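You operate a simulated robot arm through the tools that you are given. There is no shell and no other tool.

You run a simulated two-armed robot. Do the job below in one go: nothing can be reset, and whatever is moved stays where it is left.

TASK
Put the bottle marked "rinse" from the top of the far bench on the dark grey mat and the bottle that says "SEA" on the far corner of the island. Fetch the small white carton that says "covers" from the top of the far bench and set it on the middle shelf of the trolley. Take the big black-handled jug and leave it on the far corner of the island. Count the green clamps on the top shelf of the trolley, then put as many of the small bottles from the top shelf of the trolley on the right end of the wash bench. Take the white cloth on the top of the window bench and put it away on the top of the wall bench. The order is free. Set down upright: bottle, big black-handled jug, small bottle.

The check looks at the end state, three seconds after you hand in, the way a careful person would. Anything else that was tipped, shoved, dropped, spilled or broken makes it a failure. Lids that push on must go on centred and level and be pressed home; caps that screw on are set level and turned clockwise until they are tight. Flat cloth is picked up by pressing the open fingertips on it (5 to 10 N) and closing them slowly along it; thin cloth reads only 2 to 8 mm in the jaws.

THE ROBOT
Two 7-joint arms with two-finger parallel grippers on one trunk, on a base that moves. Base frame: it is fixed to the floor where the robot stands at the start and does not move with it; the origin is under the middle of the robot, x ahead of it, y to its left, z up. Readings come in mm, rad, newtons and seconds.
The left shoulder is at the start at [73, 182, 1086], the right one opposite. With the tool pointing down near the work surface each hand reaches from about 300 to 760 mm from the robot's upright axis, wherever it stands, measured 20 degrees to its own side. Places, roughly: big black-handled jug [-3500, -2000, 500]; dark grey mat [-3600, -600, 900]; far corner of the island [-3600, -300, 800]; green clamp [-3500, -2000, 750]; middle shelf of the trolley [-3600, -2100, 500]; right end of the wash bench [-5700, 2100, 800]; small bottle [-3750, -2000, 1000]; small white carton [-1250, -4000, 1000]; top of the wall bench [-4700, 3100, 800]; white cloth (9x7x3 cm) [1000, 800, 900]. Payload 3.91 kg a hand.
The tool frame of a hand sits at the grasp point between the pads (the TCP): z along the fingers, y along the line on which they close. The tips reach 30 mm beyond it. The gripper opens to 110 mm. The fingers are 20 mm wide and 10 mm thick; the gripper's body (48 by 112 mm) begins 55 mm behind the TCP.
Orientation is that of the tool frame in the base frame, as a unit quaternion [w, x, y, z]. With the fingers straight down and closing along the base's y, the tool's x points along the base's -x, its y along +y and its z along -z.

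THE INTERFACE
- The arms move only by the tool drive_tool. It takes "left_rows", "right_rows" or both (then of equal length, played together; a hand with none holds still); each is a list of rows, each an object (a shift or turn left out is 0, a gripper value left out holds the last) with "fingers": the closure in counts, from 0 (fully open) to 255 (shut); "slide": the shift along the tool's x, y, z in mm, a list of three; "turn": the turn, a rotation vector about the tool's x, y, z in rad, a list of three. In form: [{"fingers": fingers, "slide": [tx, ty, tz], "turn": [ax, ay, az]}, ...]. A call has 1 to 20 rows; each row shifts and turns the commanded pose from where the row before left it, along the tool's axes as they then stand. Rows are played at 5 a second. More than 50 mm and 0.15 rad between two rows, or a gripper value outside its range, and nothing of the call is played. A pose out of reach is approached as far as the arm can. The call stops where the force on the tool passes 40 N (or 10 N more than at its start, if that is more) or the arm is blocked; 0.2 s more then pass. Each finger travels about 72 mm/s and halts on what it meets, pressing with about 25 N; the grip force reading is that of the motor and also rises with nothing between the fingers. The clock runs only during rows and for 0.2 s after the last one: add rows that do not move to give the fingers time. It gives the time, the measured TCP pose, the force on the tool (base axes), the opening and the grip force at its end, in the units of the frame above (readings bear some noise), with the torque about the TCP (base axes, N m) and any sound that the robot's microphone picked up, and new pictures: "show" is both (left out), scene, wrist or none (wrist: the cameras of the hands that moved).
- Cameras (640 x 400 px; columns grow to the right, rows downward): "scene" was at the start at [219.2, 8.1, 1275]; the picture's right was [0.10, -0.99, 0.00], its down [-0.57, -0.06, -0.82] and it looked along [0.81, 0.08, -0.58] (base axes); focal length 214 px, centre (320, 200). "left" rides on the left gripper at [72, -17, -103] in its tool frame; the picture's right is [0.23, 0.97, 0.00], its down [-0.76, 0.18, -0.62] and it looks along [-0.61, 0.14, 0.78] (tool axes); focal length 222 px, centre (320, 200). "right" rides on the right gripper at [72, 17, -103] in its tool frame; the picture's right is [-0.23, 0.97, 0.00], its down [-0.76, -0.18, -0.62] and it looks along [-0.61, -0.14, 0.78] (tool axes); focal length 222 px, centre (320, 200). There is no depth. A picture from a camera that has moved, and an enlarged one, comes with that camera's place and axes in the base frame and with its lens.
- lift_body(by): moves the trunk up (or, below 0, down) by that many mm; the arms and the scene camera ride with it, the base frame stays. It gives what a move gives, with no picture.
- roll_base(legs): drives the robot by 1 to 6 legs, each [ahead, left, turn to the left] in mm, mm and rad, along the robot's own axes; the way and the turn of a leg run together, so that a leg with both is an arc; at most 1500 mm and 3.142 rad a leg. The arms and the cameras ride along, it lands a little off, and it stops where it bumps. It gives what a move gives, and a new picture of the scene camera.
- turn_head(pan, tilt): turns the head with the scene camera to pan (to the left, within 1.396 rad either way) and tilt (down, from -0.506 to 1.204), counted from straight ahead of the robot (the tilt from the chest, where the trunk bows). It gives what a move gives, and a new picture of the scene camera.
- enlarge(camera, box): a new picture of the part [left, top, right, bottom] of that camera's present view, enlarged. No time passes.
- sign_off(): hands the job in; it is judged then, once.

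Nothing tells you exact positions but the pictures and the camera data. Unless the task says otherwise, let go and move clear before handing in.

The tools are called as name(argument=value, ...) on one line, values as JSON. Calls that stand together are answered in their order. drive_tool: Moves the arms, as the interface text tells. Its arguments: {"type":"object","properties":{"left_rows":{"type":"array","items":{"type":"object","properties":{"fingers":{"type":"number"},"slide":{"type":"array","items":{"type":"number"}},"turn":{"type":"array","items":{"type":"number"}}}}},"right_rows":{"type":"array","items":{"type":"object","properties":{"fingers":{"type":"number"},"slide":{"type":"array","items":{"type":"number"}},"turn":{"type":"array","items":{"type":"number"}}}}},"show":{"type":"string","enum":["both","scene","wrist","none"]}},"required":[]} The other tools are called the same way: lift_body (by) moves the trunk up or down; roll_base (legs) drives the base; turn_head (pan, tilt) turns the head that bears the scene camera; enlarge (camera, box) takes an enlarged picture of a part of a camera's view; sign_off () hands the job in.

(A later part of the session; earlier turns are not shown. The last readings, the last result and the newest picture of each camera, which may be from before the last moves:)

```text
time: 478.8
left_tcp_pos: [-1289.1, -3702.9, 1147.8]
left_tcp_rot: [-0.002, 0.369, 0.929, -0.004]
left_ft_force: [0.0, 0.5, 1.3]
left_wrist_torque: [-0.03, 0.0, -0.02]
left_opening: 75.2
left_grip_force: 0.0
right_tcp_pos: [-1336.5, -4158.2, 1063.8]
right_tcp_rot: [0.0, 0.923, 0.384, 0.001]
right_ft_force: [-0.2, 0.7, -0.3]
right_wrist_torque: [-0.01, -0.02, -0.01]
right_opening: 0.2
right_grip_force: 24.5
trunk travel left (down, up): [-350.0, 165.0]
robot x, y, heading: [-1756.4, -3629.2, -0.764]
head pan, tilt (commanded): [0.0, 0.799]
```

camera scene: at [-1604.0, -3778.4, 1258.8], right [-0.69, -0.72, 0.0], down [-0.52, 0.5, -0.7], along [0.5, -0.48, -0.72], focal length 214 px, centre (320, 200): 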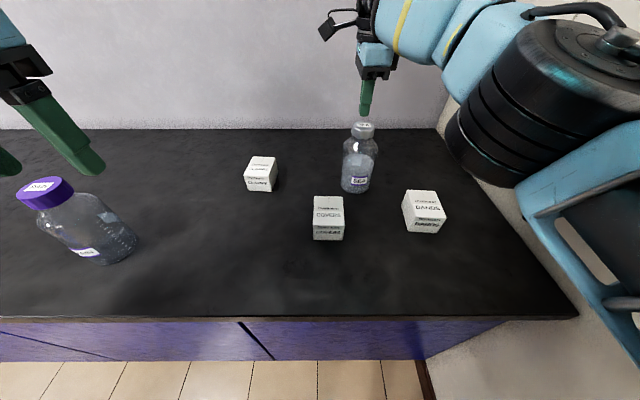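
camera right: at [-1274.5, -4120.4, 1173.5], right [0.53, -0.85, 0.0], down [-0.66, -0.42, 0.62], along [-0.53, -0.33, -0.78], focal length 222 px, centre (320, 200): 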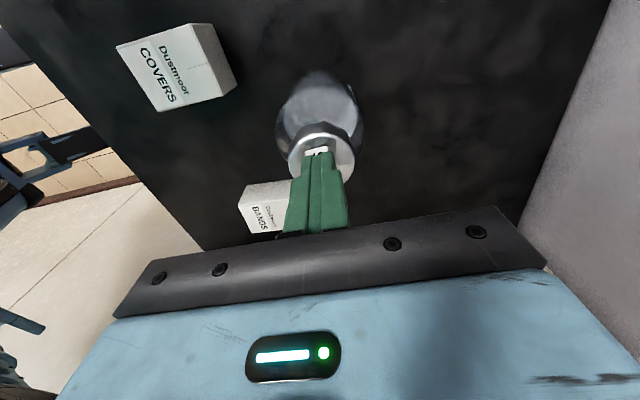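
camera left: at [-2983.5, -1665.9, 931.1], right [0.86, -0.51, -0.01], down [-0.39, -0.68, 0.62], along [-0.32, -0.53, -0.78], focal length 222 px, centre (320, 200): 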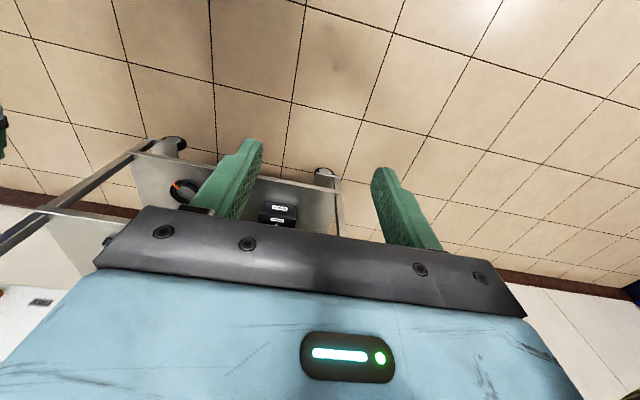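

drive_tool(right_rows=[{"slide": [0, 0, 1.5]}, {"slide": [0, 0, 1.5]}, {}], show="none")

enlarge(camera="scene", box=[335, 90, 395, 150])

```text
time: 479.6
left_tcp_pos: [-1289.5, -3701.8, 1146.8]
left_tcp_rot: [-0.002, 0.369, 0.929, -0.005]
left_ft_force: [-0.6, 0.2, -0.2]
left_wrist_torque: [0.01, 0.02, -0.01]
left_opening: 75.4
left_grip_force: 0.1
right_tcp_pos: [-1336.9, -4158.7, 1060.1]
right_tcp_rot: [0.0, 0.923, 0.384, 0.002]
right_ft_force: [-0.7, 0.2, -0.4]
right_wrist_torque: [0.0, 0.01, -0.03]
right_opening: 0.3
right_grip_force: 25.2
trunk travel left (down, up): [-350.0, 165.0]
robot x, y, heading: [-1752.1, -3630.7, -0.769]
head pan, tilt (commanded): [0.0, 0.799]
```

```text
6.67 times, centred on (365, 120) of scene
camera zoom: at [-1603.6, -3778.7, 1258.7], right [-0.69, -0.72, 0.0], down [-0.52, 0.5, -0.7], along [0.5, -0.48, -0.72], focal length 1430 px, centre (20, 733)
```

zoom: 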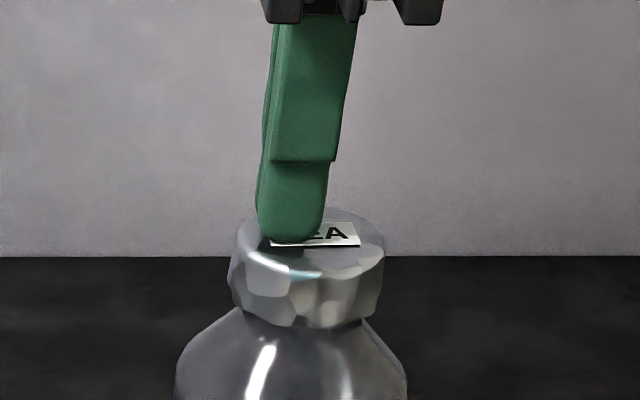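

drive_tool(right_rows=[{"slide": [-5, 0, 0]}, {"slide": [0, 0, 1]}, {"slide": [0, 0, 1]}, {}], show="none")

enlarge(camera="scene", box=[335, 90, 395, 150])

```text
time: 480.6
left_tcp_pos: [-1289.5, -3702.6, 1147.8]
left_tcp_rot: [-0.002, 0.369, 0.929, -0.004]
left_ft_force: [0.1, 0.2, -0.5]
left_wrist_torque: [-0.01, -0.03, 0.01]
left_opening: 75.5
left_grip_force: 0.0
right_tcp_pos: [-1340.3, -4162.4, 1059.6]
right_tcp_rot: [0.0, 0.923, 0.384, 0.002]
right_ft_force: [1.2, -3.0, 8.4]
right_wrist_torque: [-0.14, -0.02, 0.0]
right_opening: 0.0
right_grip_force: 24.9
trunk travel left (down, up): [-350.0, 165.0]
robot x, y, heading: [-1759.6, -3631.0, -0.764]
head pan, tilt (commanded): [0.0, 0.799]
```

```text
6.67 times, centred on (365, 120) of scene
camera zoom: at [-1604.0, -3778.5, 1258.8], right [-0.69, -0.72, 0.0], down [-0.52, 0.5, -0.7], along [0.5, -0.48, -0.72], focal length 1430 px, centre (20, 733)
```

zoom: 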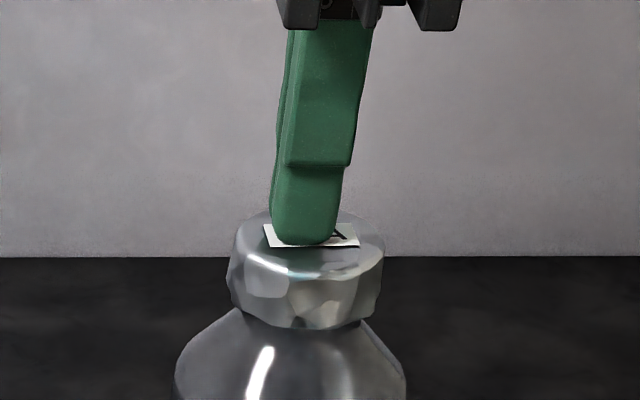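

In contact on the lid's middle. Pressing on to about 25–30 N.

drive_tool(right_rows=[{"slide": [0, 0, 1]}, {"slide": [0, 0, 0.8]}, {}], show="none")

```text
time: 481.4
left_tcp_pos: [-1290.2, -3702.1, 1148.2]
left_tcp_rot: [-0.001, 0.369, 0.929, -0.005]
left_ft_force: [0.9, 0.8, -0.6]
left_wrist_torque: [-0.01, -0.02, 0.01]
left_opening: 75.4
left_grip_force: 0.1
right_tcp_pos: [-1340.7, -4161.0, 1058.7]
right_tcp_rot: [0.002, 0.923, 0.384, 0.003]
right_ft_force: [3.8, -6.1, 24.8]
right_wrist_torque: [-0.22, -0.03, -0.03]
right_opening: 0.1
right_grip_force: 25.0
trunk travel left (down, up): [-350.0, 165.0]
robot x, y, heading: [-1758.1, -3628.0, -0.764]
head pan, tilt (commanded): [0.0, 0.799]
```

The lid is firm at 25 N — seated. Now I open the jaws just above it and descend around the bottle's body (≈88 mm) with the palm staying clear of the lid.

drive_tool(right_rows=[{"slide": [0, 0, -3]}, {"slide": [0, 0, -5]}, {"fingers": 180}, {"fingers": 90}, {"fingers": 0}, {}, {}, {}], show="wrist")

enlarge(camera="right", box=[200, 60, 460, 222])

```text
time: 483.2
left_tcp_pos: [-1288.7, -3701.7, 1147.2]
left_tcp_rot: [-0.001, 0.369, 0.93, -0.003]
left_ft_force: [-1.0, 0.0, 0.6]
left_wrist_torque: [-0.01, 0.02, -0.03]
left_opening: 75.9
left_grip_force: 0.1
right_tcp_pos: [-1339.5, -4161.4, 1064.7]
right_tcp_rot: [0.0, 0.923, 0.384, 0.002]
right_ft_force: [-0.1, 0.8, 0.0]
right_wrist_torque: [-0.02, -0.01, -0.04]
right_opening: 110.1
right_grip_force: 0.0
trunk travel left (down, up): [-350.0, 165.0]
robot x, y, heading: [-1758.3, -3630.5, -0.77]
head pan, tilt (commanded): [0.0, 0.799]
camera right: at [-1277.5, -4123.9, 1167.1], right [0.53, -0.85, 0.0], down [-0.66, -0.42, 0.62], along [-0.53, -0.33, -0.78], focal length 222 px, centre (320, 200)
```

right: 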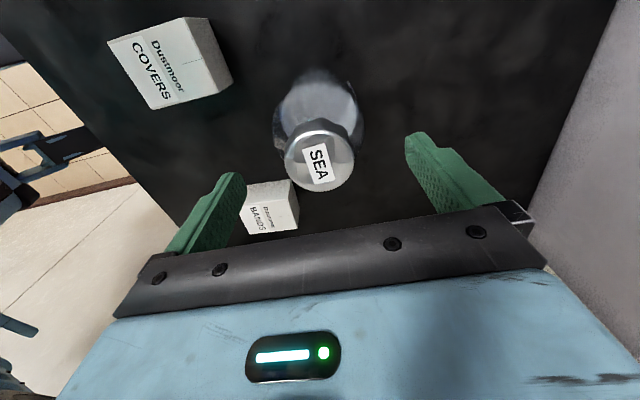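

```text
2.46 times, centred on (330, 141) of right
camera zoom: at [-1277.5, -4123.9, 1167.1], right [0.53, -0.85, 0.0], down [-0.66, -0.42, 0.62], along [-0.53, -0.33, -0.78], focal length 547 px, centre (295, 345)
```

zoom: 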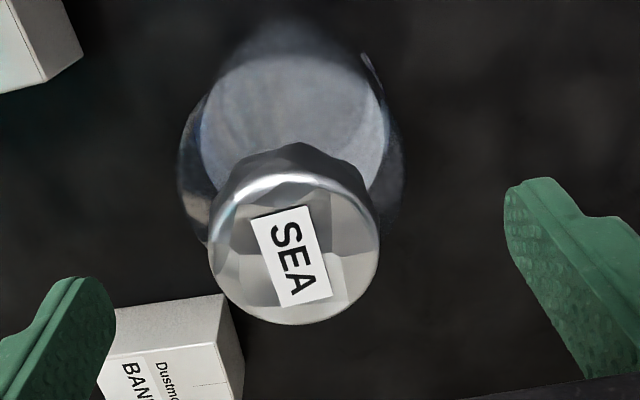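

Centred within ~1.5 mm with both fingers clear. Descending around the body.

drive_tool(right_rows=[{"slide": [-1, 0, 15]}, {"slide": [0, 0, 15]}, {"slide": [0, 0, 15]}, {"slide": [0, 0, 12]}, {"slide": [0, 0, 10]}, {"slide": [0, 0, 8]}, {}, {}], show="wrist")

enlarge(camera="scene", box=[310, 80, 420, 210])

```text
time: 485.0
left_tcp_pos: [-1288.3, -3702.4, 1146.7]
left_tcp_rot: [-0.002, 0.369, 0.929, -0.004]
left_ft_force: [0.0, 0.5, -0.6]
left_wrist_torque: [-0.01, -0.02, 0.01]
left_opening: 75.4
left_grip_force: 0.0
right_tcp_pos: [-1341.8, -4164.0, 989.9]
right_tcp_rot: [0.0, 0.923, 0.384, 0.002]
right_ft_force: [0.3, -0.6, -0.3]
right_wrist_torque: [-0.03, -0.01, -0.03]
right_opening: 110.0
right_grip_force: 0.1
trunk travel left (down, up): [-350.0, 165.0]
robot x, y, heading: [-1755.2, -3630.3, -0.768]
head pan, tilt (commanded): [0.0, 0.799]
camera right: at [-1279.2, -4124.6, 1092.3], right [0.53, -0.85, 0.0], down [-0.66, -0.42, 0.62], along [-0.53, -0.33, -0.78], focal length 222 px, centre (320, 200)
```

right: 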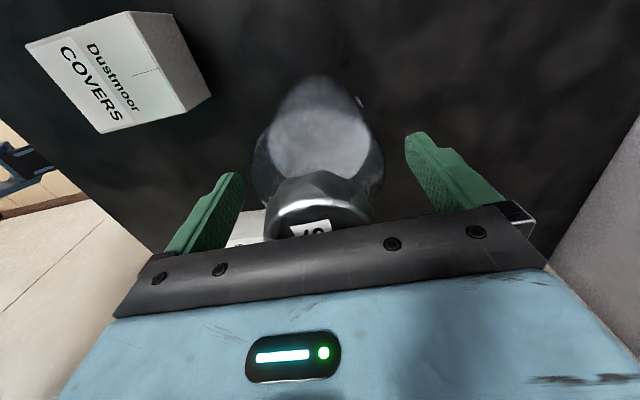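

```text
3.08 times, centred on (365, 145) of scene
camera zoom: at [-1603.6, -3778.8, 1258.7], right [-0.69, -0.72, 0.0], down [-0.52, 0.5, -0.7], along [0.5, -0.48, -0.72], focal length 660 px, centre (182, 369)
```

zoom: 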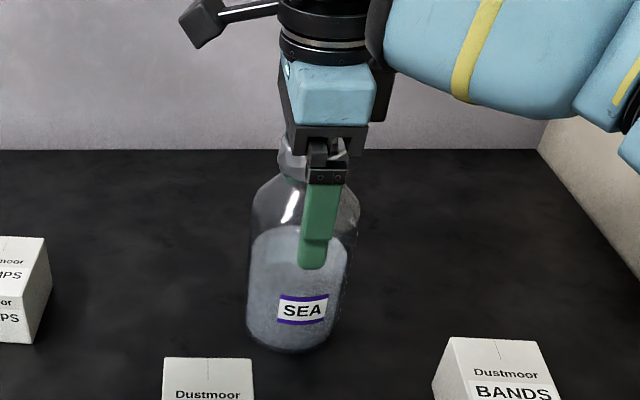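

Palm is clear of the lid; fingertips reach below the shoulder. Lowering 5 mm more and closing gently on the body.

drive_tool(right_rows=[{"slide": [0, 0, 5]}, {"fingers": 20}, {"fingers": 35}, {"fingers": 45}, {"fingers": 52}, {"fingers": 60}, {"fingers": 70}, {"fingers": 90}, {"fingers": 255}, {}, {}], show="wrist")

```text
time: 487.4
left_tcp_pos: [-1289.2, -3704.1, 1147.4]
left_tcp_rot: [-0.001, 0.369, 0.929, -0.004]
left_ft_force: [-0.6, 0.2, 0.0]
left_wrist_torque: [0.0, 0.04, 0.02]
left_opening: 75.3
left_grip_force: 0.0
right_tcp_pos: [-1342.4, -4162.9, 982.8]
right_tcp_rot: [0.0, 0.923, 0.384, 0.001]
right_ft_force: [-1.9, 1.5, 0.2]
right_wrist_torque: [0.26, 0.27, -0.04]
right_opening: 85.3
right_grip_force: 24.9
trunk travel left (down, up): [-350.0, 165.0]
robot x, y, heading: [-1756.2, -3631.4, -0.763]
head pan, tilt (commanded): [0.0, 0.799]
camera right: at [-1278.7, -4124.8, 1087.0], right [0.53, -0.85, 0.0], down [-0.66, -0.42, 0.62], along [-0.53, -0.33, -0.78], focal length 222 px, centre (320, 200)
```

right: 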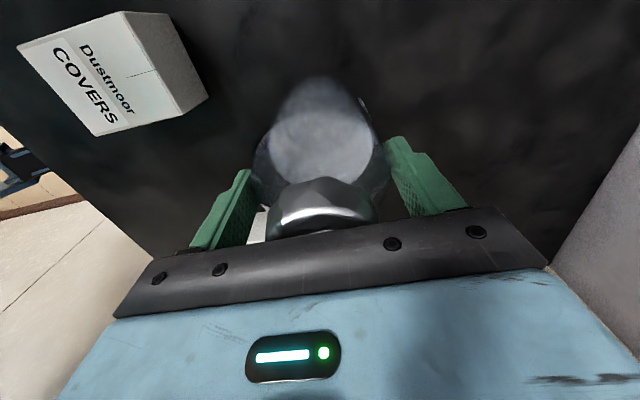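

Body gripped at 85.3 mm, no sound. Lifting a little, slowly, to check weight and lid.

drive_tool(right_rows=[{"slide": [0, 0, -1]}, {"slide": [0, 0, -2]}, {"slide": [0, 0, -3]}, {"slide": [0, 0, -4]}, {"slide": [0, 0, -5]}, {}])

```text
time: 488.8
left_tcp_pos: [-1288.0, -3701.5, 1147.2]
left_tcp_rot: [-0.001, 0.368, 0.93, -0.004]
left_ft_force: [-1.0, -0.8, -0.2]
left_wrist_torque: [0.0, 0.02, 0.0]
left_opening: 75.5
left_grip_force: 0.0
right_tcp_pos: [-1341.8, -4162.2, 998.2]
right_tcp_rot: [-0.001, 0.923, 0.384, 0.001]
right_ft_force: [0.2, -0.8, -6.3]
right_wrist_torque: [-0.01, -0.01, -0.01]
right_opening: 85.6
right_grip_force: 24.5
trunk travel left (down, up): [-350.0, 165.0]
robot x, y, heading: [-1758.2, -3625.8, -0.766]
head pan, tilt (commanded): [0.0, 0.799]
camera scene: at [-1603.2, -3779.3, 1258.6], right [-0.69, -0.72, 0.0], down [-0.52, 0.5, -0.7], along [0.5, -0.48, -0.72], focal length 214 px, centre (320, 200)
camera right: at [-1278.6, -4124.1, 1101.2], right [0.53, -0.85, 0.0], down [-0.66, -0.42, 0.62], along [-0.53, -0.33, -0.78], focal length 222 px, centre (320, 200)
```

scene: 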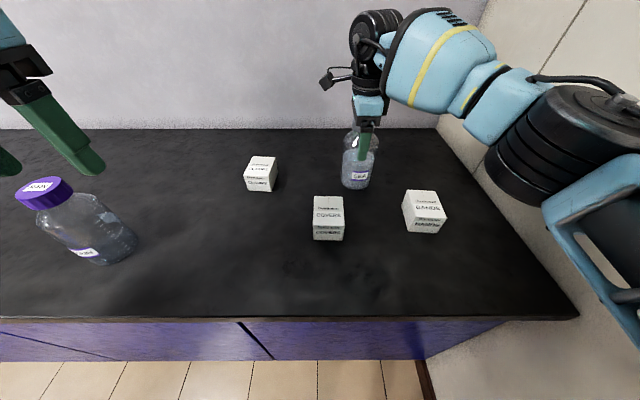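
right: 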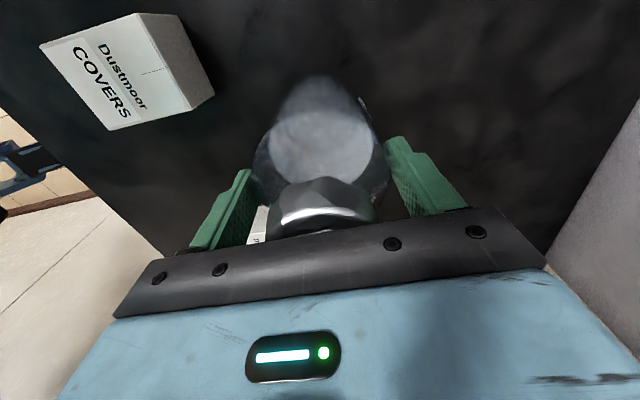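

Held: 6.3 N weight, lid in place. Raising and drawing it back gently, keeping clear of the cartons.

drive_tool(right_rows=[{"slide": [0, 0, -5]}, {"slide": [0, 0, -7]}, {"slide": [0, 0, -8]}, {"slide": [0, 0, -8]}, {"slide": [0, 0, -8]}, {"slide": [0, -4, -8]}, {"slide": [0, -7, -7]}, {"slide": [0, -10, -7]}, {"slide": [0, -11, -7]}, {"slide": [0, -11, -7]}, {"slide": [0, -11, -7]}, {"slide": [0, -11, -7]}, {"slide": [0, -11, -5]}, {"slide": [0, -11, 0]}, {"slide": [0, -8, 0]}, {"slide": [0, -4, 0]}, {}])

```text
time: 492.4
left_tcp_pos: [-1289.5, -3703.2, 1147.6]
left_tcp_rot: [-0.001, 0.369, 0.929, -0.004]
left_ft_force: [0.9, -0.5, -0.4]
left_wrist_torque: [0.02, 0.03, 0.03]
left_opening: 75.6
left_grip_force: 0.0
right_tcp_pos: [-1410.9, -4092.4, 1088.5]
right_tcp_rot: [-0.001, 0.923, 0.384, 0.002]
right_ft_force: [0.6, -1.0, -7.1]
right_wrist_torque: [0.0, 0.0, 0.02]
right_opening: 85.3
right_grip_force: 25.1
trunk travel left (down, up): [-350.0, 165.0]
robot x, y, heading: [-1754.6, -3630.8, -0.76]
head pan, tilt (commanded): [0.0, 0.799]
camera scene: at [-1603.3, -3779.2, 1258.6], right [-0.69, -0.72, 0.0], down [-0.52, 0.5, -0.7], along [0.5, -0.48, -0.72], focal length 214 px, centre (320, 200)
camera right: at [-1347.4, -4054.2, 1192.1], right [0.53, -0.85, 0.0], down [-0.66, -0.42, 0.62], along [-0.53, -0.33, -0.78], focal length 222 px, centre (320, 200)
```

scene: 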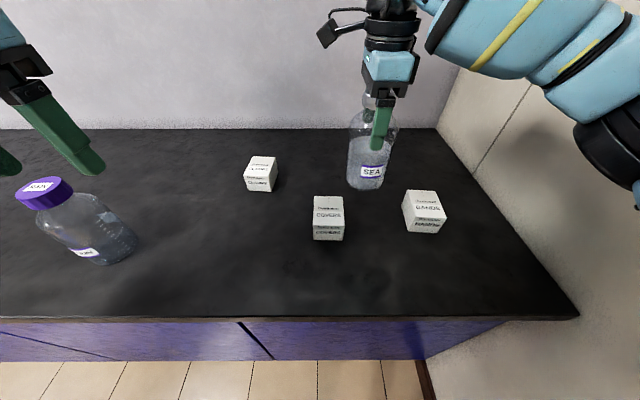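
right: 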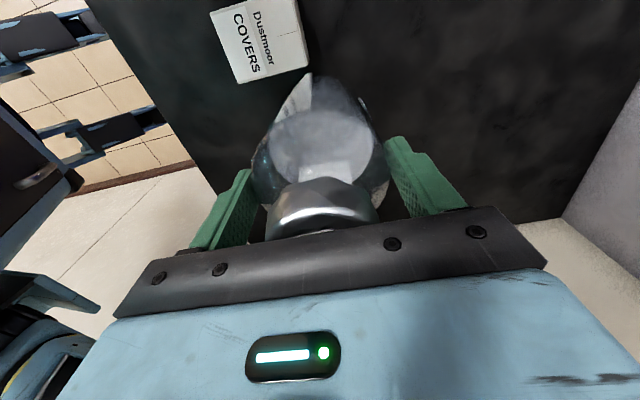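

SEA is secured. The carton would be too close to this bottle for the left hand now, so I'll take "rinse" with the left hand next and fetch the carton on a second trip. Backing off and going round the stool.

roll_base(legs=[[-400, 0, 0], [-350, 0, 0], [0, 1270, 0]])

turn_head(pan=0.0, tilt=0.45)

```text
time: 508.0
left_tcp_pos: [-916.9, -2255.4, 1147.2]
left_tcp_rot: [-0.002, 0.373, 0.928, -0.004]
left_ft_force: [-0.4, -0.5, -0.4]
left_wrist_torque: [0.01, 0.01, -0.01]
left_opening: 75.4
left_grip_force: 0.1
right_tcp_pos: [-1042.3, -2642.7, 1089.9]
right_tcp_rot: [-0.002, 0.925, 0.38, 0.002]
right_ft_force: [0.9, 0.1, -6.8]
right_wrist_torque: [-0.01, 0.03, 0.0]
right_opening: 85.1
right_grip_force: 25.0
trunk travel left (down, up): [-350.0, 165.0]
robot x, y, heading: [-1384.1, -2181.0, -0.773]
head pan, tilt (commanded): [0.0, 0.799]
camera scene: at [-1232.2, -2329.0, 1258.6], right [-0.7, -0.71, 0.0], down [-0.51, 0.5, -0.7], along [0.5, -0.49, -0.72], focal length 214 px, centre (320, 200)
```

scene: 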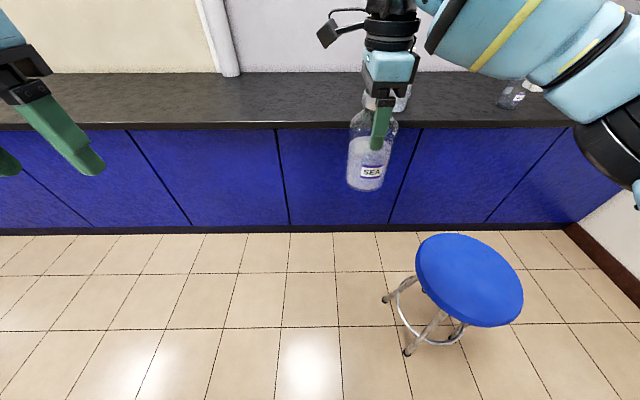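

```text
time: 508.9
left_tcp_pos: [-917.2, -2256.0, 1146.9]
left_tcp_rot: [-0.002, 0.374, 0.928, -0.004]
left_ft_force: [0.2, 0.4, -0.3]
left_wrist_torque: [-0.01, -0.02, -0.01]
left_opening: 75.7
left_grip_force: 0.0
right_tcp_pos: [-1041.6, -2645.2, 1088.3]
right_tcp_rot: [0.0, 0.925, 0.38, 0.001]
right_ft_force: [0.0, -0.2, -6.8]
right_wrist_torque: [-0.01, -0.01, 0.0]
right_opening: 85.4
right_grip_force: 25.0
trunk travel left (down, up): [-350.0, 165.0]
robot x, y, heading: [-1384.4, -2180.7, -0.773]
head pan, tilt (commanded): [0.0, 0.45]
camera scene: at [-1224.2, -2337.0, 1288.9], right [-0.7, -0.71, 0.0], down [-0.31, 0.31, -0.9], along [0.64, -0.63, -0.44], focal length 214 px, centre (320, 200)
```

scene: 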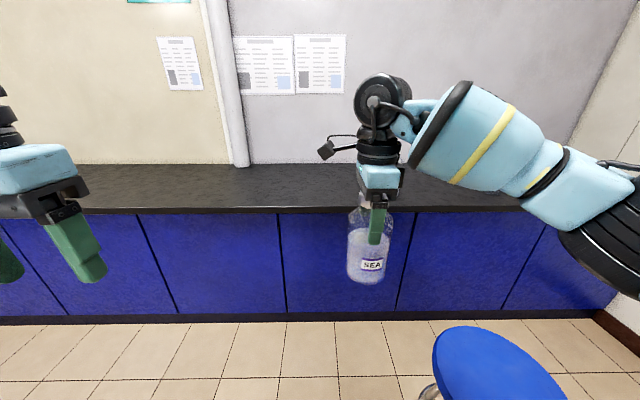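

The stool's centre is about (u −3045, v −1058). I turn right by 60° so that "rinse" falls to my left side, and look at it.

roll_base(legs=[[0, 0, -0.55], [0, 0, -0.49]])

turn_head(pan=0.75, tilt=0.35)

enlarge(camera="scene", box=[240, 100, 400, 200])

```text
time: 512.2
left_tcp_pos: [-1223.1, -2623.8, 1148.1]
left_tcp_rot: [-0.004, 0.792, 0.611, -0.002]
left_ft_force: [-0.3, 0.1, 0.3]
left_wrist_torque: [-0.05, -0.03, 0.0]
left_opening: 75.1
left_grip_force: 0.0
right_tcp_pos: [-1621.9, -2704.9, 1089.5]
right_tcp_rot: [0.0, 0.99, -0.139, 0.001]
right_ft_force: [1.0, 0.4, -6.7]
right_wrist_torque: [-0.01, -0.01, -0.03]
right_opening: 85.3
right_grip_force: 24.9
trunk travel left (down, up): [-350.0, 165.0]
robot x, y, heading: [-1387.6, -2180.0, -1.839]
head pan, tilt (commanded): [0.0, 0.45]
camera scene: at [-1443.5, -2396.4, 1289.0], right [-0.96, 0.26, 0.0], down [0.11, 0.42, -0.9], along [-0.24, -0.87, -0.44], focal length 214 px, centre (320, 200)
```

scene: 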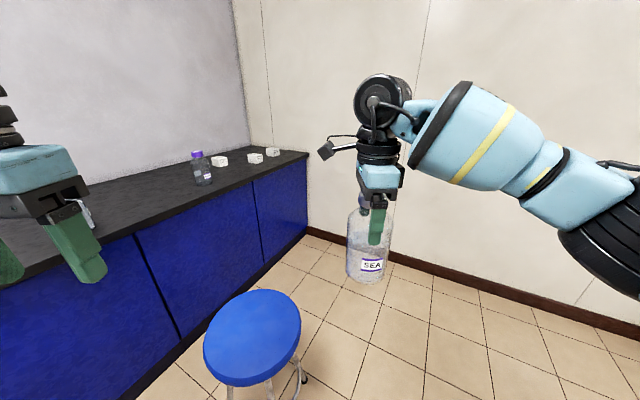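

```text
time: 513.3
left_tcp_pos: [-1223.2, -2624.5, 1146.6]
left_tcp_rot: [-0.004, 0.791, 0.612, -0.002]
left_ft_force: [0.3, 0.2, -0.1]
left_wrist_torque: [-0.01, -0.01, -0.01]
left_opening: 75.5
left_grip_force: 0.1
right_tcp_pos: [-1622.3, -2704.7, 1089.2]
right_tcp_rot: [0.001, 0.99, -0.139, 0.002]
right_ft_force: [-0.3, 0.1, -6.3]
right_wrist_torque: [0.02, 0.02, -0.01]
right_opening: 85.2
right_grip_force: 24.8
trunk travel left (down, up): [-350.0, 165.0]
robot x, y, heading: [-1385.8, -2177.1, -1.837]
head pan, tilt (commanded): [0.75, 0.351]
camera scene: at [-1375.9, -2390.1, 1298.2], right [-0.89, -0.47, 0.0], down [-0.16, 0.3, -0.94], along [0.44, -0.83, -0.34], focal length 214 px, centre (320, 200)
```

scene: 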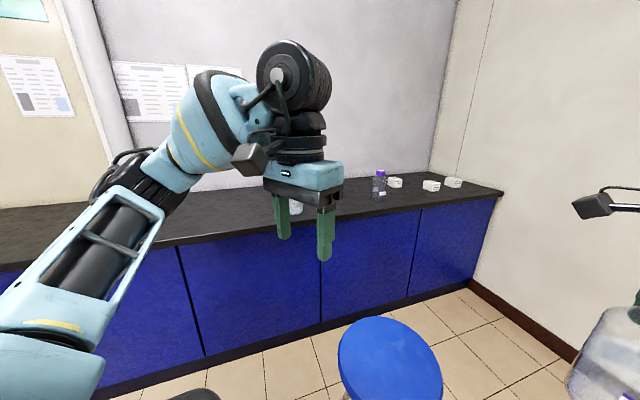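

```text
4.00 times, centred on (320, 150) of scene
camera zoom: at [-1375.9, -2390.1, 1298.2], right [-0.89, -0.47, 0.0], down [-0.16, 0.3, -0.94], along [0.44, -0.83, -0.34], focal length 858 px, centre (320, 400)
```

zoom: 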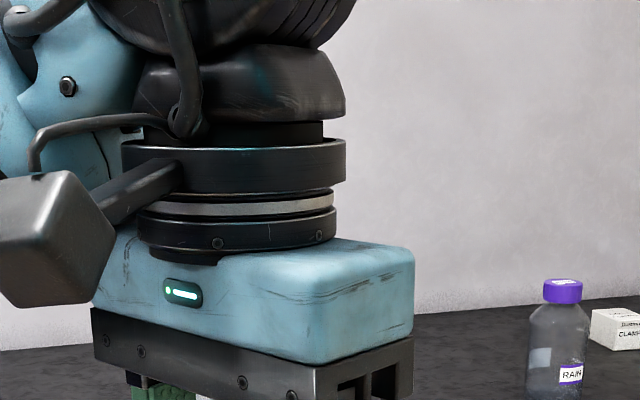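

roll_base(legs=[[235, 434, 0]])

turn_head(pan=0.5, tilt=0.5)

```text
time: 517.7
left_tcp_pos: [-864.0, -2962.9, 1147.9]
left_tcp_rot: [-0.004, 0.79, 0.613, -0.003]
left_ft_force: [0.3, 0.2, 0.0]
left_wrist_torque: [-0.01, -0.01, -0.01]
left_opening: 75.7
left_grip_force: 0.1
right_tcp_pos: [-1263.3, -3043.8, 1088.6]
right_tcp_rot: [0.0, 0.99, -0.138, 0.002]
right_ft_force: [0.4, 0.5, -6.8]
right_wrist_torque: [-0.03, -0.02, 0.0]
right_opening: 85.2
right_grip_force: 25.1
trunk travel left (down, up): [-350.0, 165.0]
robot x, y, heading: [-1025.8, -2516.5, -1.836]
head pan, tilt (commanded): [0.75, 0.351]
camera scene: at [-1017.3, -2729.3, 1298.2], right [-0.88, -0.47, 0.0], down [-0.16, 0.3, -0.94], along [0.44, -0.83, -0.34], focal length 214 px, centre (320, 200)
```

scene: 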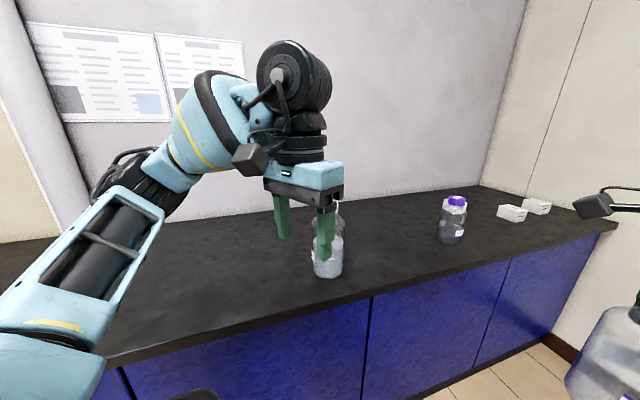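

```text
time: 518.5
left_tcp_pos: [-863.8, -2963.4, 1146.9]
left_tcp_rot: [-0.004, 0.791, 0.612, -0.002]
left_ft_force: [0.2, 0.3, 0.2]
left_wrist_torque: [-0.02, 0.0, 0.04]
left_opening: 75.4
left_grip_force: 0.1
right_tcp_pos: [-1263.6, -3043.5, 1089.3]
right_tcp_rot: [0.001, 0.99, -0.139, 0.001]
right_ft_force: [0.8, -1.4, -6.7]
right_wrist_torque: [-0.05, -0.01, -0.01]
right_opening: 85.4
right_grip_force: 24.8
trunk travel left (down, up): [-350.0, 165.0]
robot x, y, heading: [-1029.3, -2517.6, -1.84]
head pan, tilt (commanded): [0.499, 0.499]
camera scene: at [-1039.7, -2735.3, 1284.6], right [-0.97, -0.23, 0.0], down [-0.11, 0.47, -0.88], along [0.2, -0.85, -0.48], focal length 214 px, centre (320, 200)
```

scene: 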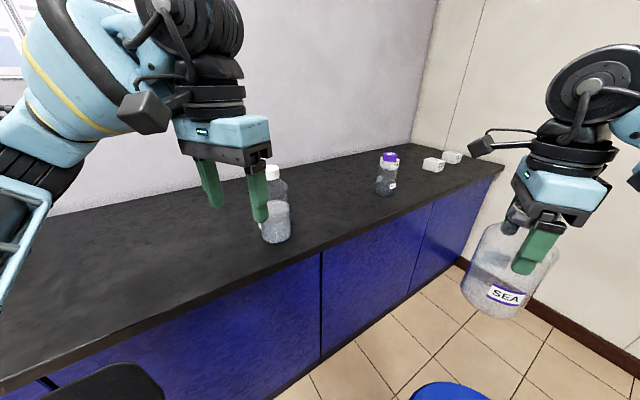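

enlarge(camera="scene", box=[230, 150, 330, 260])

```text
3.64 times, centred on (280, 205) of scene
camera zoom: at [-1039.7, -2735.3, 1284.6], right [-0.97, -0.23, 0.0], down [-0.11, 0.47, -0.88], along [0.2, -0.85, -0.48], focal length 780 px, centre (466, 182)
```

zoom: 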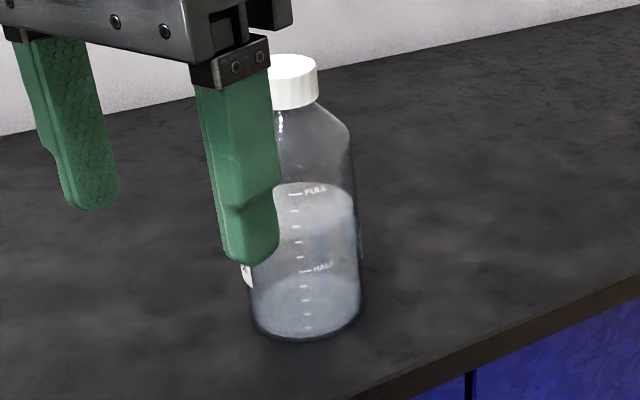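

The label is on the bottle's side; I'll check it from above with the wrist camera. Moving the base the last 200 mm toward the bench.

drive_tool(left_rows=[{"fingers": 0, "slide": [0, 0, -40]}, {}], show="none")

roll_base(legs=[[97, 179, 0]])

turn_head(pan=0.45, tilt=0.7)

enlarge(camera="left", box=[0, 0, 640, 400])

```text
time: 519.0
left_tcp_pos: [-863.4, -2962.9, 1187.3]
left_tcp_rot: [-0.004, 0.791, 0.612, -0.002]
left_ft_force: [-1.0, 0.4, 0.1]
left_wrist_torque: [0.02, -0.07, 0.0]
left_opening: 110.1
left_grip_force: 0.2
right_tcp_pos: [-1264.0, -3043.9, 1088.8]
right_tcp_rot: [-0.001, 0.99, -0.139, 0.001]
right_ft_force: [0.2, -0.2, -6.9]
right_wrist_torque: [-0.01, -0.02, 0.01]
right_opening: 85.2
right_grip_force: 24.9
trunk travel left (down, up): [-350.0, 165.0]
robot x, y, heading: [-1028.0, -2518.4, -1.837]
head pan, tilt (commanded): [0.499, 0.499]
```

```text
time: 521.2
left_tcp_pos: [-719.0, -3101.3, 1187.0]
left_tcp_rot: [-0.004, 0.791, 0.612, -0.003]
left_ft_force: [0.2, 0.0, 0.2]
left_wrist_torque: [-0.04, -0.01, -0.05]
left_opening: 110.1
left_grip_force: 0.0
right_tcp_pos: [-1116.9, -3183.2, 1088.7]
right_tcp_rot: [0.0, 0.99, -0.139, 0.002]
right_ft_force: [-0.1, -0.5, -6.8]
right_wrist_torque: [-0.01, -0.01, 0.03]
right_opening: 85.2
right_grip_force: 24.9
trunk travel left (down, up): [-350.0, 165.0]
robot x, y, heading: [-879.2, -2657.3, -1.836]
head pan, tilt (commanded): [0.499, 0.499]
camera scene: at [-893.9, -2874.7, 1284.5], right [-0.97, -0.23, 0.0], down [-0.11, 0.47, -0.88], along [0.21, -0.85, -0.48], focal length 214 px, centre (320, 200)
```

scene: 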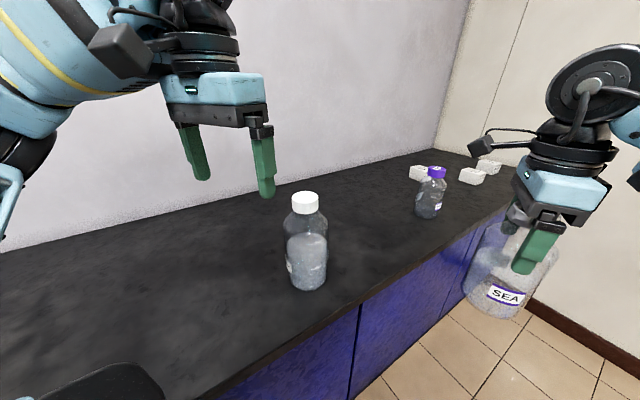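

```text
time: 522.0
left_tcp_pos: [-718.3, -3102.0, 1188.4]
left_tcp_rot: [-0.003, 0.791, 0.612, -0.003]
left_ft_force: [-0.4, 0.2, -0.4]
left_wrist_torque: [-0.01, -0.03, 0.0]
left_opening: 110.1
left_grip_force: 0.0
right_tcp_pos: [-1118.7, -3183.3, 1088.7]
right_tcp_rot: [-0.001, 0.99, -0.139, 0.002]
right_ft_force: [0.6, -0.5, -7.4]
right_wrist_torque: [-0.06, -0.02, 0.0]
right_opening: 85.3
right_grip_force: 25.1
trunk travel left (down, up): [-350.0, 165.0]
robot x, y, heading: [-881.4, -2658.2, -1.832]
head pan, tilt (commanded): [0.45, 0.7]
camera scene: at [-899.6, -2869.6, 1266.9], right [-0.98, -0.19, 0.0], down [-0.12, 0.63, -0.77], along [0.14, -0.75, -0.64], focal length 214 px, centre (320, 200)
```

scene: 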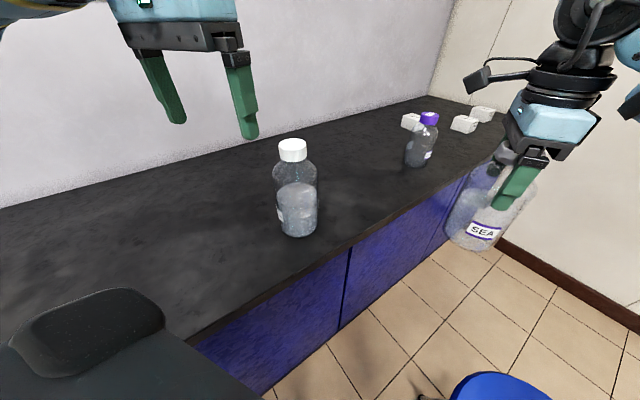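

```text
1.00 times, centred on (320, 200) of left (not enlarged: the box is as wide or as high as the picture)
camera zoom: at [-715.6, -3027.7, 1290.7], right [1.0, -0.02, -0.01], down [-0.01, -0.78, 0.62], along [-0.02, -0.62, -0.78], focal length 222 px, centre (320, 200)
```

zoom: 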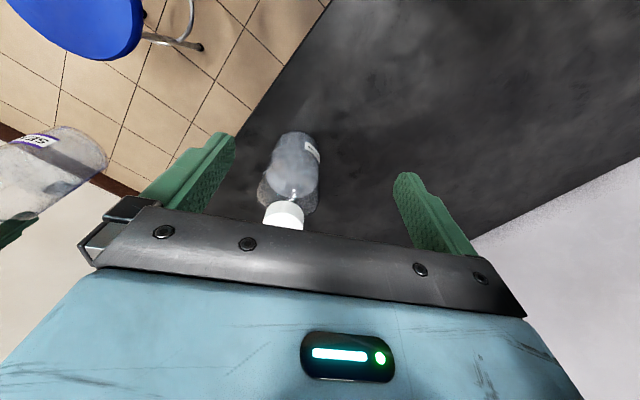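

enlarge(camera="left", box=[240, 110, 350, 240])

enlarge(camera="scene", box=[250, 125, 340, 245])

```text
3.08 times, centred on (295, 175) of left
camera zoom: at [-715.6, -3027.7, 1290.7], right [1.0, -0.02, -0.01], down [-0.01, -0.78, 0.62], along [-0.02, -0.62, -0.78], focal length 684 px, centre (397, 277)
```

zoom: 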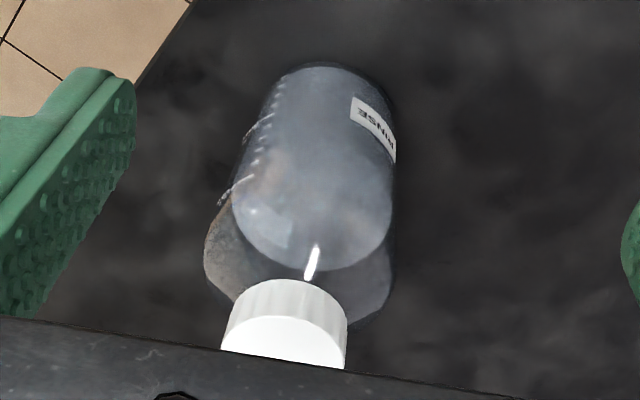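

```text
3.33 times, centred on (295, 185) of scene
camera zoom: at [-899.6, -2869.6, 1266.9], right [-0.98, -0.19, 0.0], down [-0.12, 0.63, -0.77], along [0.14, -0.75, -0.64], focal length 715 px, centre (403, 250)
```

zoom: 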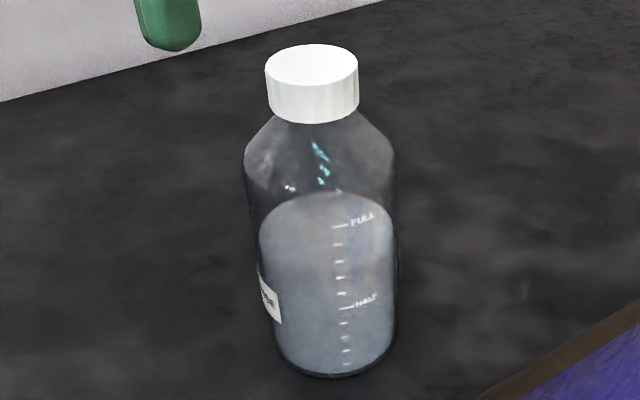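

The label reads "RINSE". Its ribbed white cap looks like a screw cap; I'll centre the left hand over it precisely.

drive_tool(left_rows=[{"slide": [-35, -6, 0]}, {"slide": [-35, -6, 0]}, {"slide": [-35, -6, 0]}, {"slide": [-35, -5, 5]}, {"slide": [0, 0, 10]}, {}, {}], show="wrist")

enlarge(camera="left", box=[200, 60, 440, 210])

```text
time: 523.6
left_tcp_pos: [-775.6, -3230.3, 1171.3]
left_tcp_rot: [-0.004, 0.791, 0.612, -0.002]
left_ft_force: [-0.2, -0.1, 0.0]
left_wrist_torque: [0.02, -0.04, 0.03]
left_opening: 109.9
left_grip_force: 0.0
right_tcp_pos: [-1117.0, -3184.0, 1089.0]
right_tcp_rot: [0.001, 0.99, -0.139, 0.002]
right_ft_force: [-0.2, -0.4, -7.1]
right_wrist_torque: [-0.01, 0.03, 0.0]
right_opening: 85.4
right_grip_force: 25.2
trunk travel left (down, up): [-350.0, 165.0]
robot x, y, heading: [-879.2, -2658.8, -1.836]
head pan, tilt (commanded): [0.45, 0.7]
camera left: at [-772.7, -3156.4, 1274.3], right [1.0, -0.02, -0.01], down [-0.01, -0.78, 0.62], along [-0.02, -0.62, -0.78], focal length 222 px, centre (320, 200)
```

left: 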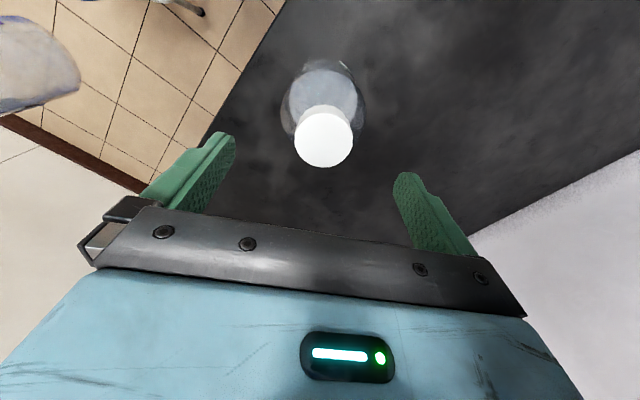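

```text
2.67 times, centred on (320, 135) of left
camera zoom: at [-772.7, -3156.4, 1274.3], right [1.0, -0.02, -0.01], down [-0.01, -0.78, 0.62], along [-0.02, -0.62, -0.78], focal length 592 px, centre (320, 373)
```

zoom: 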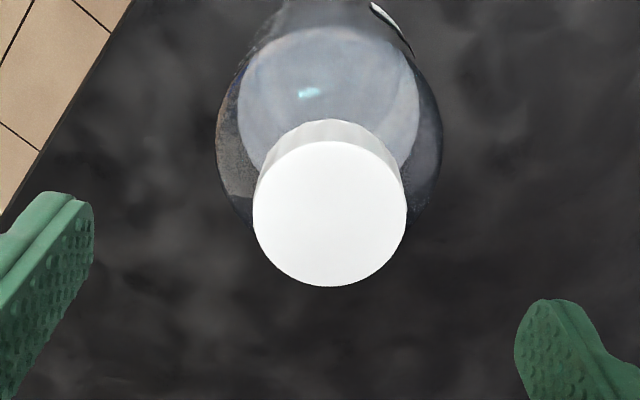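

drive_tool(left_rows=[{"slide": [-7, 3.3, 15]}, {"slide": [0, 0, 20]}, {"slide": [0, 0, 15]}, {}, {}], show="wrist")

enlarge(camera="left", box=[200, 60, 440, 210])

```text
time: 524.8
left_tcp_pos: [-773.2, -3239.9, 1121.7]
left_tcp_rot: [-0.004, 0.791, 0.612, -0.003]
left_ft_force: [0.7, -1.4, -0.9]
left_wrist_torque: [0.02, 0.0, 0.0]
left_opening: 109.8
left_grip_force: 0.1
right_tcp_pos: [-1117.2, -3183.9, 1089.1]
right_tcp_rot: [0.001, 0.99, -0.139, 0.001]
right_ft_force: [-0.7, -0.2, -6.8]
right_wrist_torque: [-0.01, 0.0, 0.0]
right_opening: 85.3
right_grip_force: 24.6
trunk travel left (down, up): [-350.0, 165.0]
robot x, y, heading: [-879.3, -2655.3, -1.838]
head pan, tilt (commanded): [0.45, 0.7]
camera left: at [-771.0, -3166.0, 1224.5], right [1.0, -0.02, -0.01], down [-0.01, -0.78, 0.62], along [-0.02, -0.62, -0.78], focal length 222 px, centre (320, 200)
```

left: 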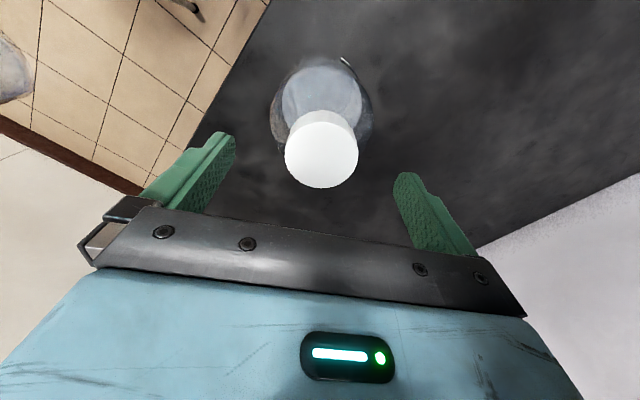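

```text
2.67 times, centred on (320, 135) of left
camera zoom: at [-771.0, -3166.0, 1224.5], right [1.0, -0.02, -0.01], down [-0.01, -0.78, 0.62], along [-0.02, -0.62, -0.78], focal length 592 px, centre (320, 373)
```

zoom: 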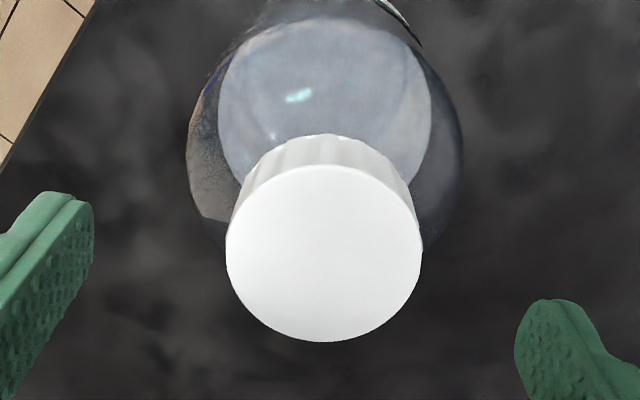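

drive_tool(left_rows=[{"slide": [-1, 1, 14]}, {"slide": [0, 0, 12]}, {"slide": [0, 0, 8]}, {}, {}], show="wrist")

enlarge(camera="scene", box=[240, 110, 350, 220])

```text
time: 526.0
left_tcp_pos: [-773.1, -3240.2, 1089.3]
left_tcp_rot: [-0.004, 0.791, 0.612, -0.002]
left_ft_force: [0.4, 0.0, -0.2]
left_wrist_torque: [0.02, -0.01, 0.02]
left_opening: 110.1
left_grip_force: 0.1
right_tcp_pos: [-1117.3, -3183.5, 1087.4]
right_tcp_rot: [0.0, 0.99, -0.138, 0.001]
right_ft_force: [0.0, 0.2, -6.0]
right_wrist_torque: [0.04, -0.03, -0.03]
right_opening: 85.3
right_grip_force: 25.1
trunk travel left (down, up): [-350.0, 165.0]
robot x, y, heading: [-879.1, -2659.7, -1.837]
head pan, tilt (commanded): [0.45, 0.7]
camera left: at [-770.9, -3166.2, 1191.8], right [1.0, -0.02, -0.01], down [-0.01, -0.78, 0.62], along [-0.02, -0.62, -0.78], focal length 222 px, centre (320, 200)
```

left: 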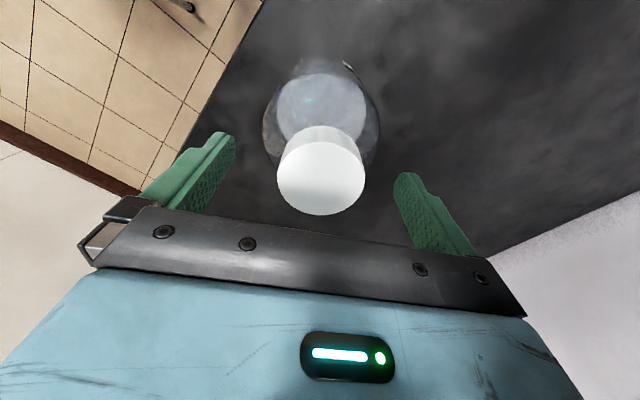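

```text
3.64 times, centred on (295, 165) of scene
camera zoom: at [-899.5, -2869.6, 1266.8], right [-0.98, -0.19, 0.0], down [-0.12, 0.63, -0.76], along [0.14, -0.75, -0.64], focal length 780 px, centre (411, 327)
```

zoom: 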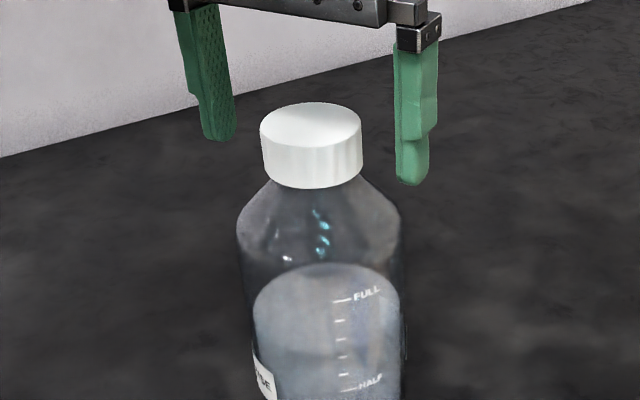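

Tips are around the cap (cap ≈1053–1087), centred within 2–3 mm. Closing in small steps.

drive_tool(left_rows=[{"slide": [3, 0, 2]}, {"fingers": 60}, {"fingers": 90}, {"fingers": 105}, {"fingers": 113}, {"fingers": 118}, {"fingers": 122}, {"fingers": 125}, {"fingers": 128}, {"fingers": 131}, {"fingers": 134}, {"fingers": 137}, {"fingers": 140}, {}], show="wrist")

```text
time: 529.0
left_tcp_pos: [-772.6, -3236.5, 1086.5]
left_tcp_rot: [-0.004, 0.791, 0.612, -0.003]
left_ft_force: [4.0, -1.8, 1.8]
left_wrist_torque: [-0.14, -0.53, -0.01]
left_opening: 53.2
left_grip_force: 25.0
right_tcp_pos: [-1117.4, -3184.0, 1089.5]
right_tcp_rot: [0.0, 0.99, -0.138, 0.001]
right_ft_force: [0.5, 0.5, -6.2]
right_wrist_torque: [0.01, 0.0, 0.02]
right_opening: 85.5
right_grip_force: 25.0
trunk travel left (down, up): [-350.0, 165.0]
robot x, y, heading: [-884.1, -2656.8, -1.834]
head pan, tilt (commanded): [0.45, 0.7]
camera left: at [-768.8, -3162.6, 1189.5], right [1.0, -0.02, -0.01], down [-0.01, -0.78, 0.62], along [-0.02, -0.62, -0.78], focal length 222 px, centre (320, 200)
```

left: 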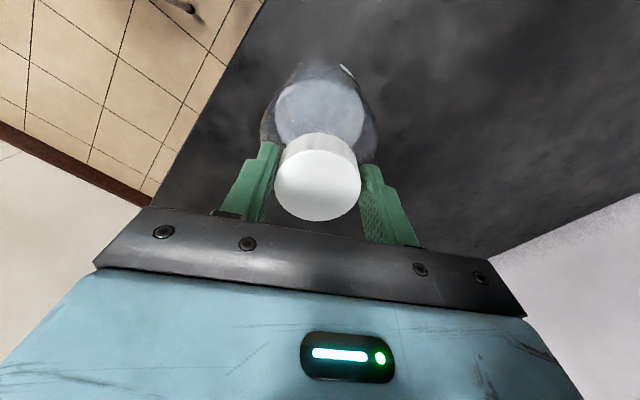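

Gripped at 53.2 mm without any snap. Securing the grip and lifting a few millimetres to check.

drive_tool(left_rows=[{"fingers": 160}, {"fingers": 255}, {}, {"slide": [0, 0, -1]}, {"slide": [0, 0, -1]}, {"slide": [0, 0, -2]}, {"slide": [0, 0, -2]}, {}, {}], show="wrist")

enlarge(camera="scene", box=[240, 110, 350, 250])

```text
time: 531.0
left_tcp_pos: [-773.4, -3237.2, 1091.0]
left_tcp_rot: [-0.003, 0.79, 0.613, -0.002]
left_ft_force: [0.6, -0.9, -11.9]
left_wrist_torque: [0.07, -0.05, -0.02]
left_opening: 52.9
left_grip_force: 24.8
right_tcp_pos: [-1117.9, -3185.3, 1088.8]
right_tcp_rot: [-0.001, 0.99, -0.139, 0.002]
right_ft_force: [-0.3, 0.7, -6.3]
right_wrist_torque: [-0.01, 0.0, -0.04]
right_opening: 85.3
right_grip_force: 25.0
trunk travel left (down, up): [-350.0, 165.0]
robot x, y, heading: [-882.3, -2657.3, -1.841]
head pan, tilt (commanded): [0.45, 0.7]
camera left: at [-770.3, -3163.3, 1194.4], right [1.0, -0.02, -0.01], down [-0.01, -0.78, 0.62], along [-0.02, -0.62, -0.78], focal length 222 px, centre (320, 200)
```

left: 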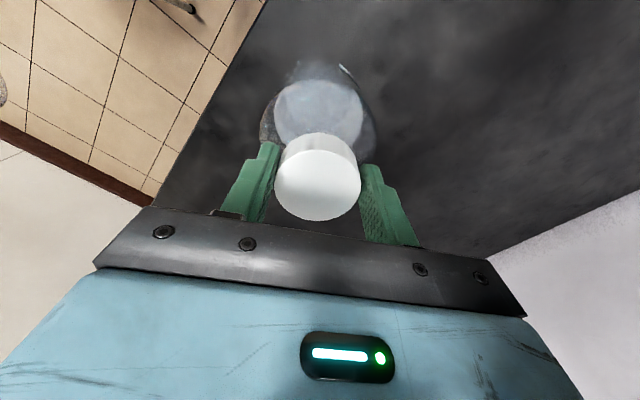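

```text
2.86 times, centred on (295, 180) of scene
camera zoom: at [-899.4, -2870.5, 1266.7], right [-0.98, -0.19, 0.0], down [-0.12, 0.63, -0.76], along [0.14, -0.75, -0.65], focal length 613 px, centre (391, 257)
```

zoom: 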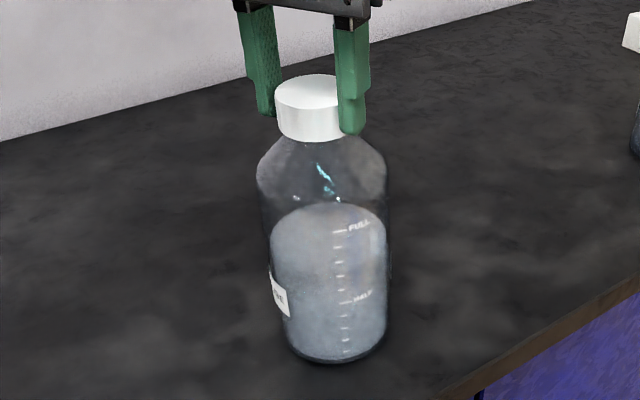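

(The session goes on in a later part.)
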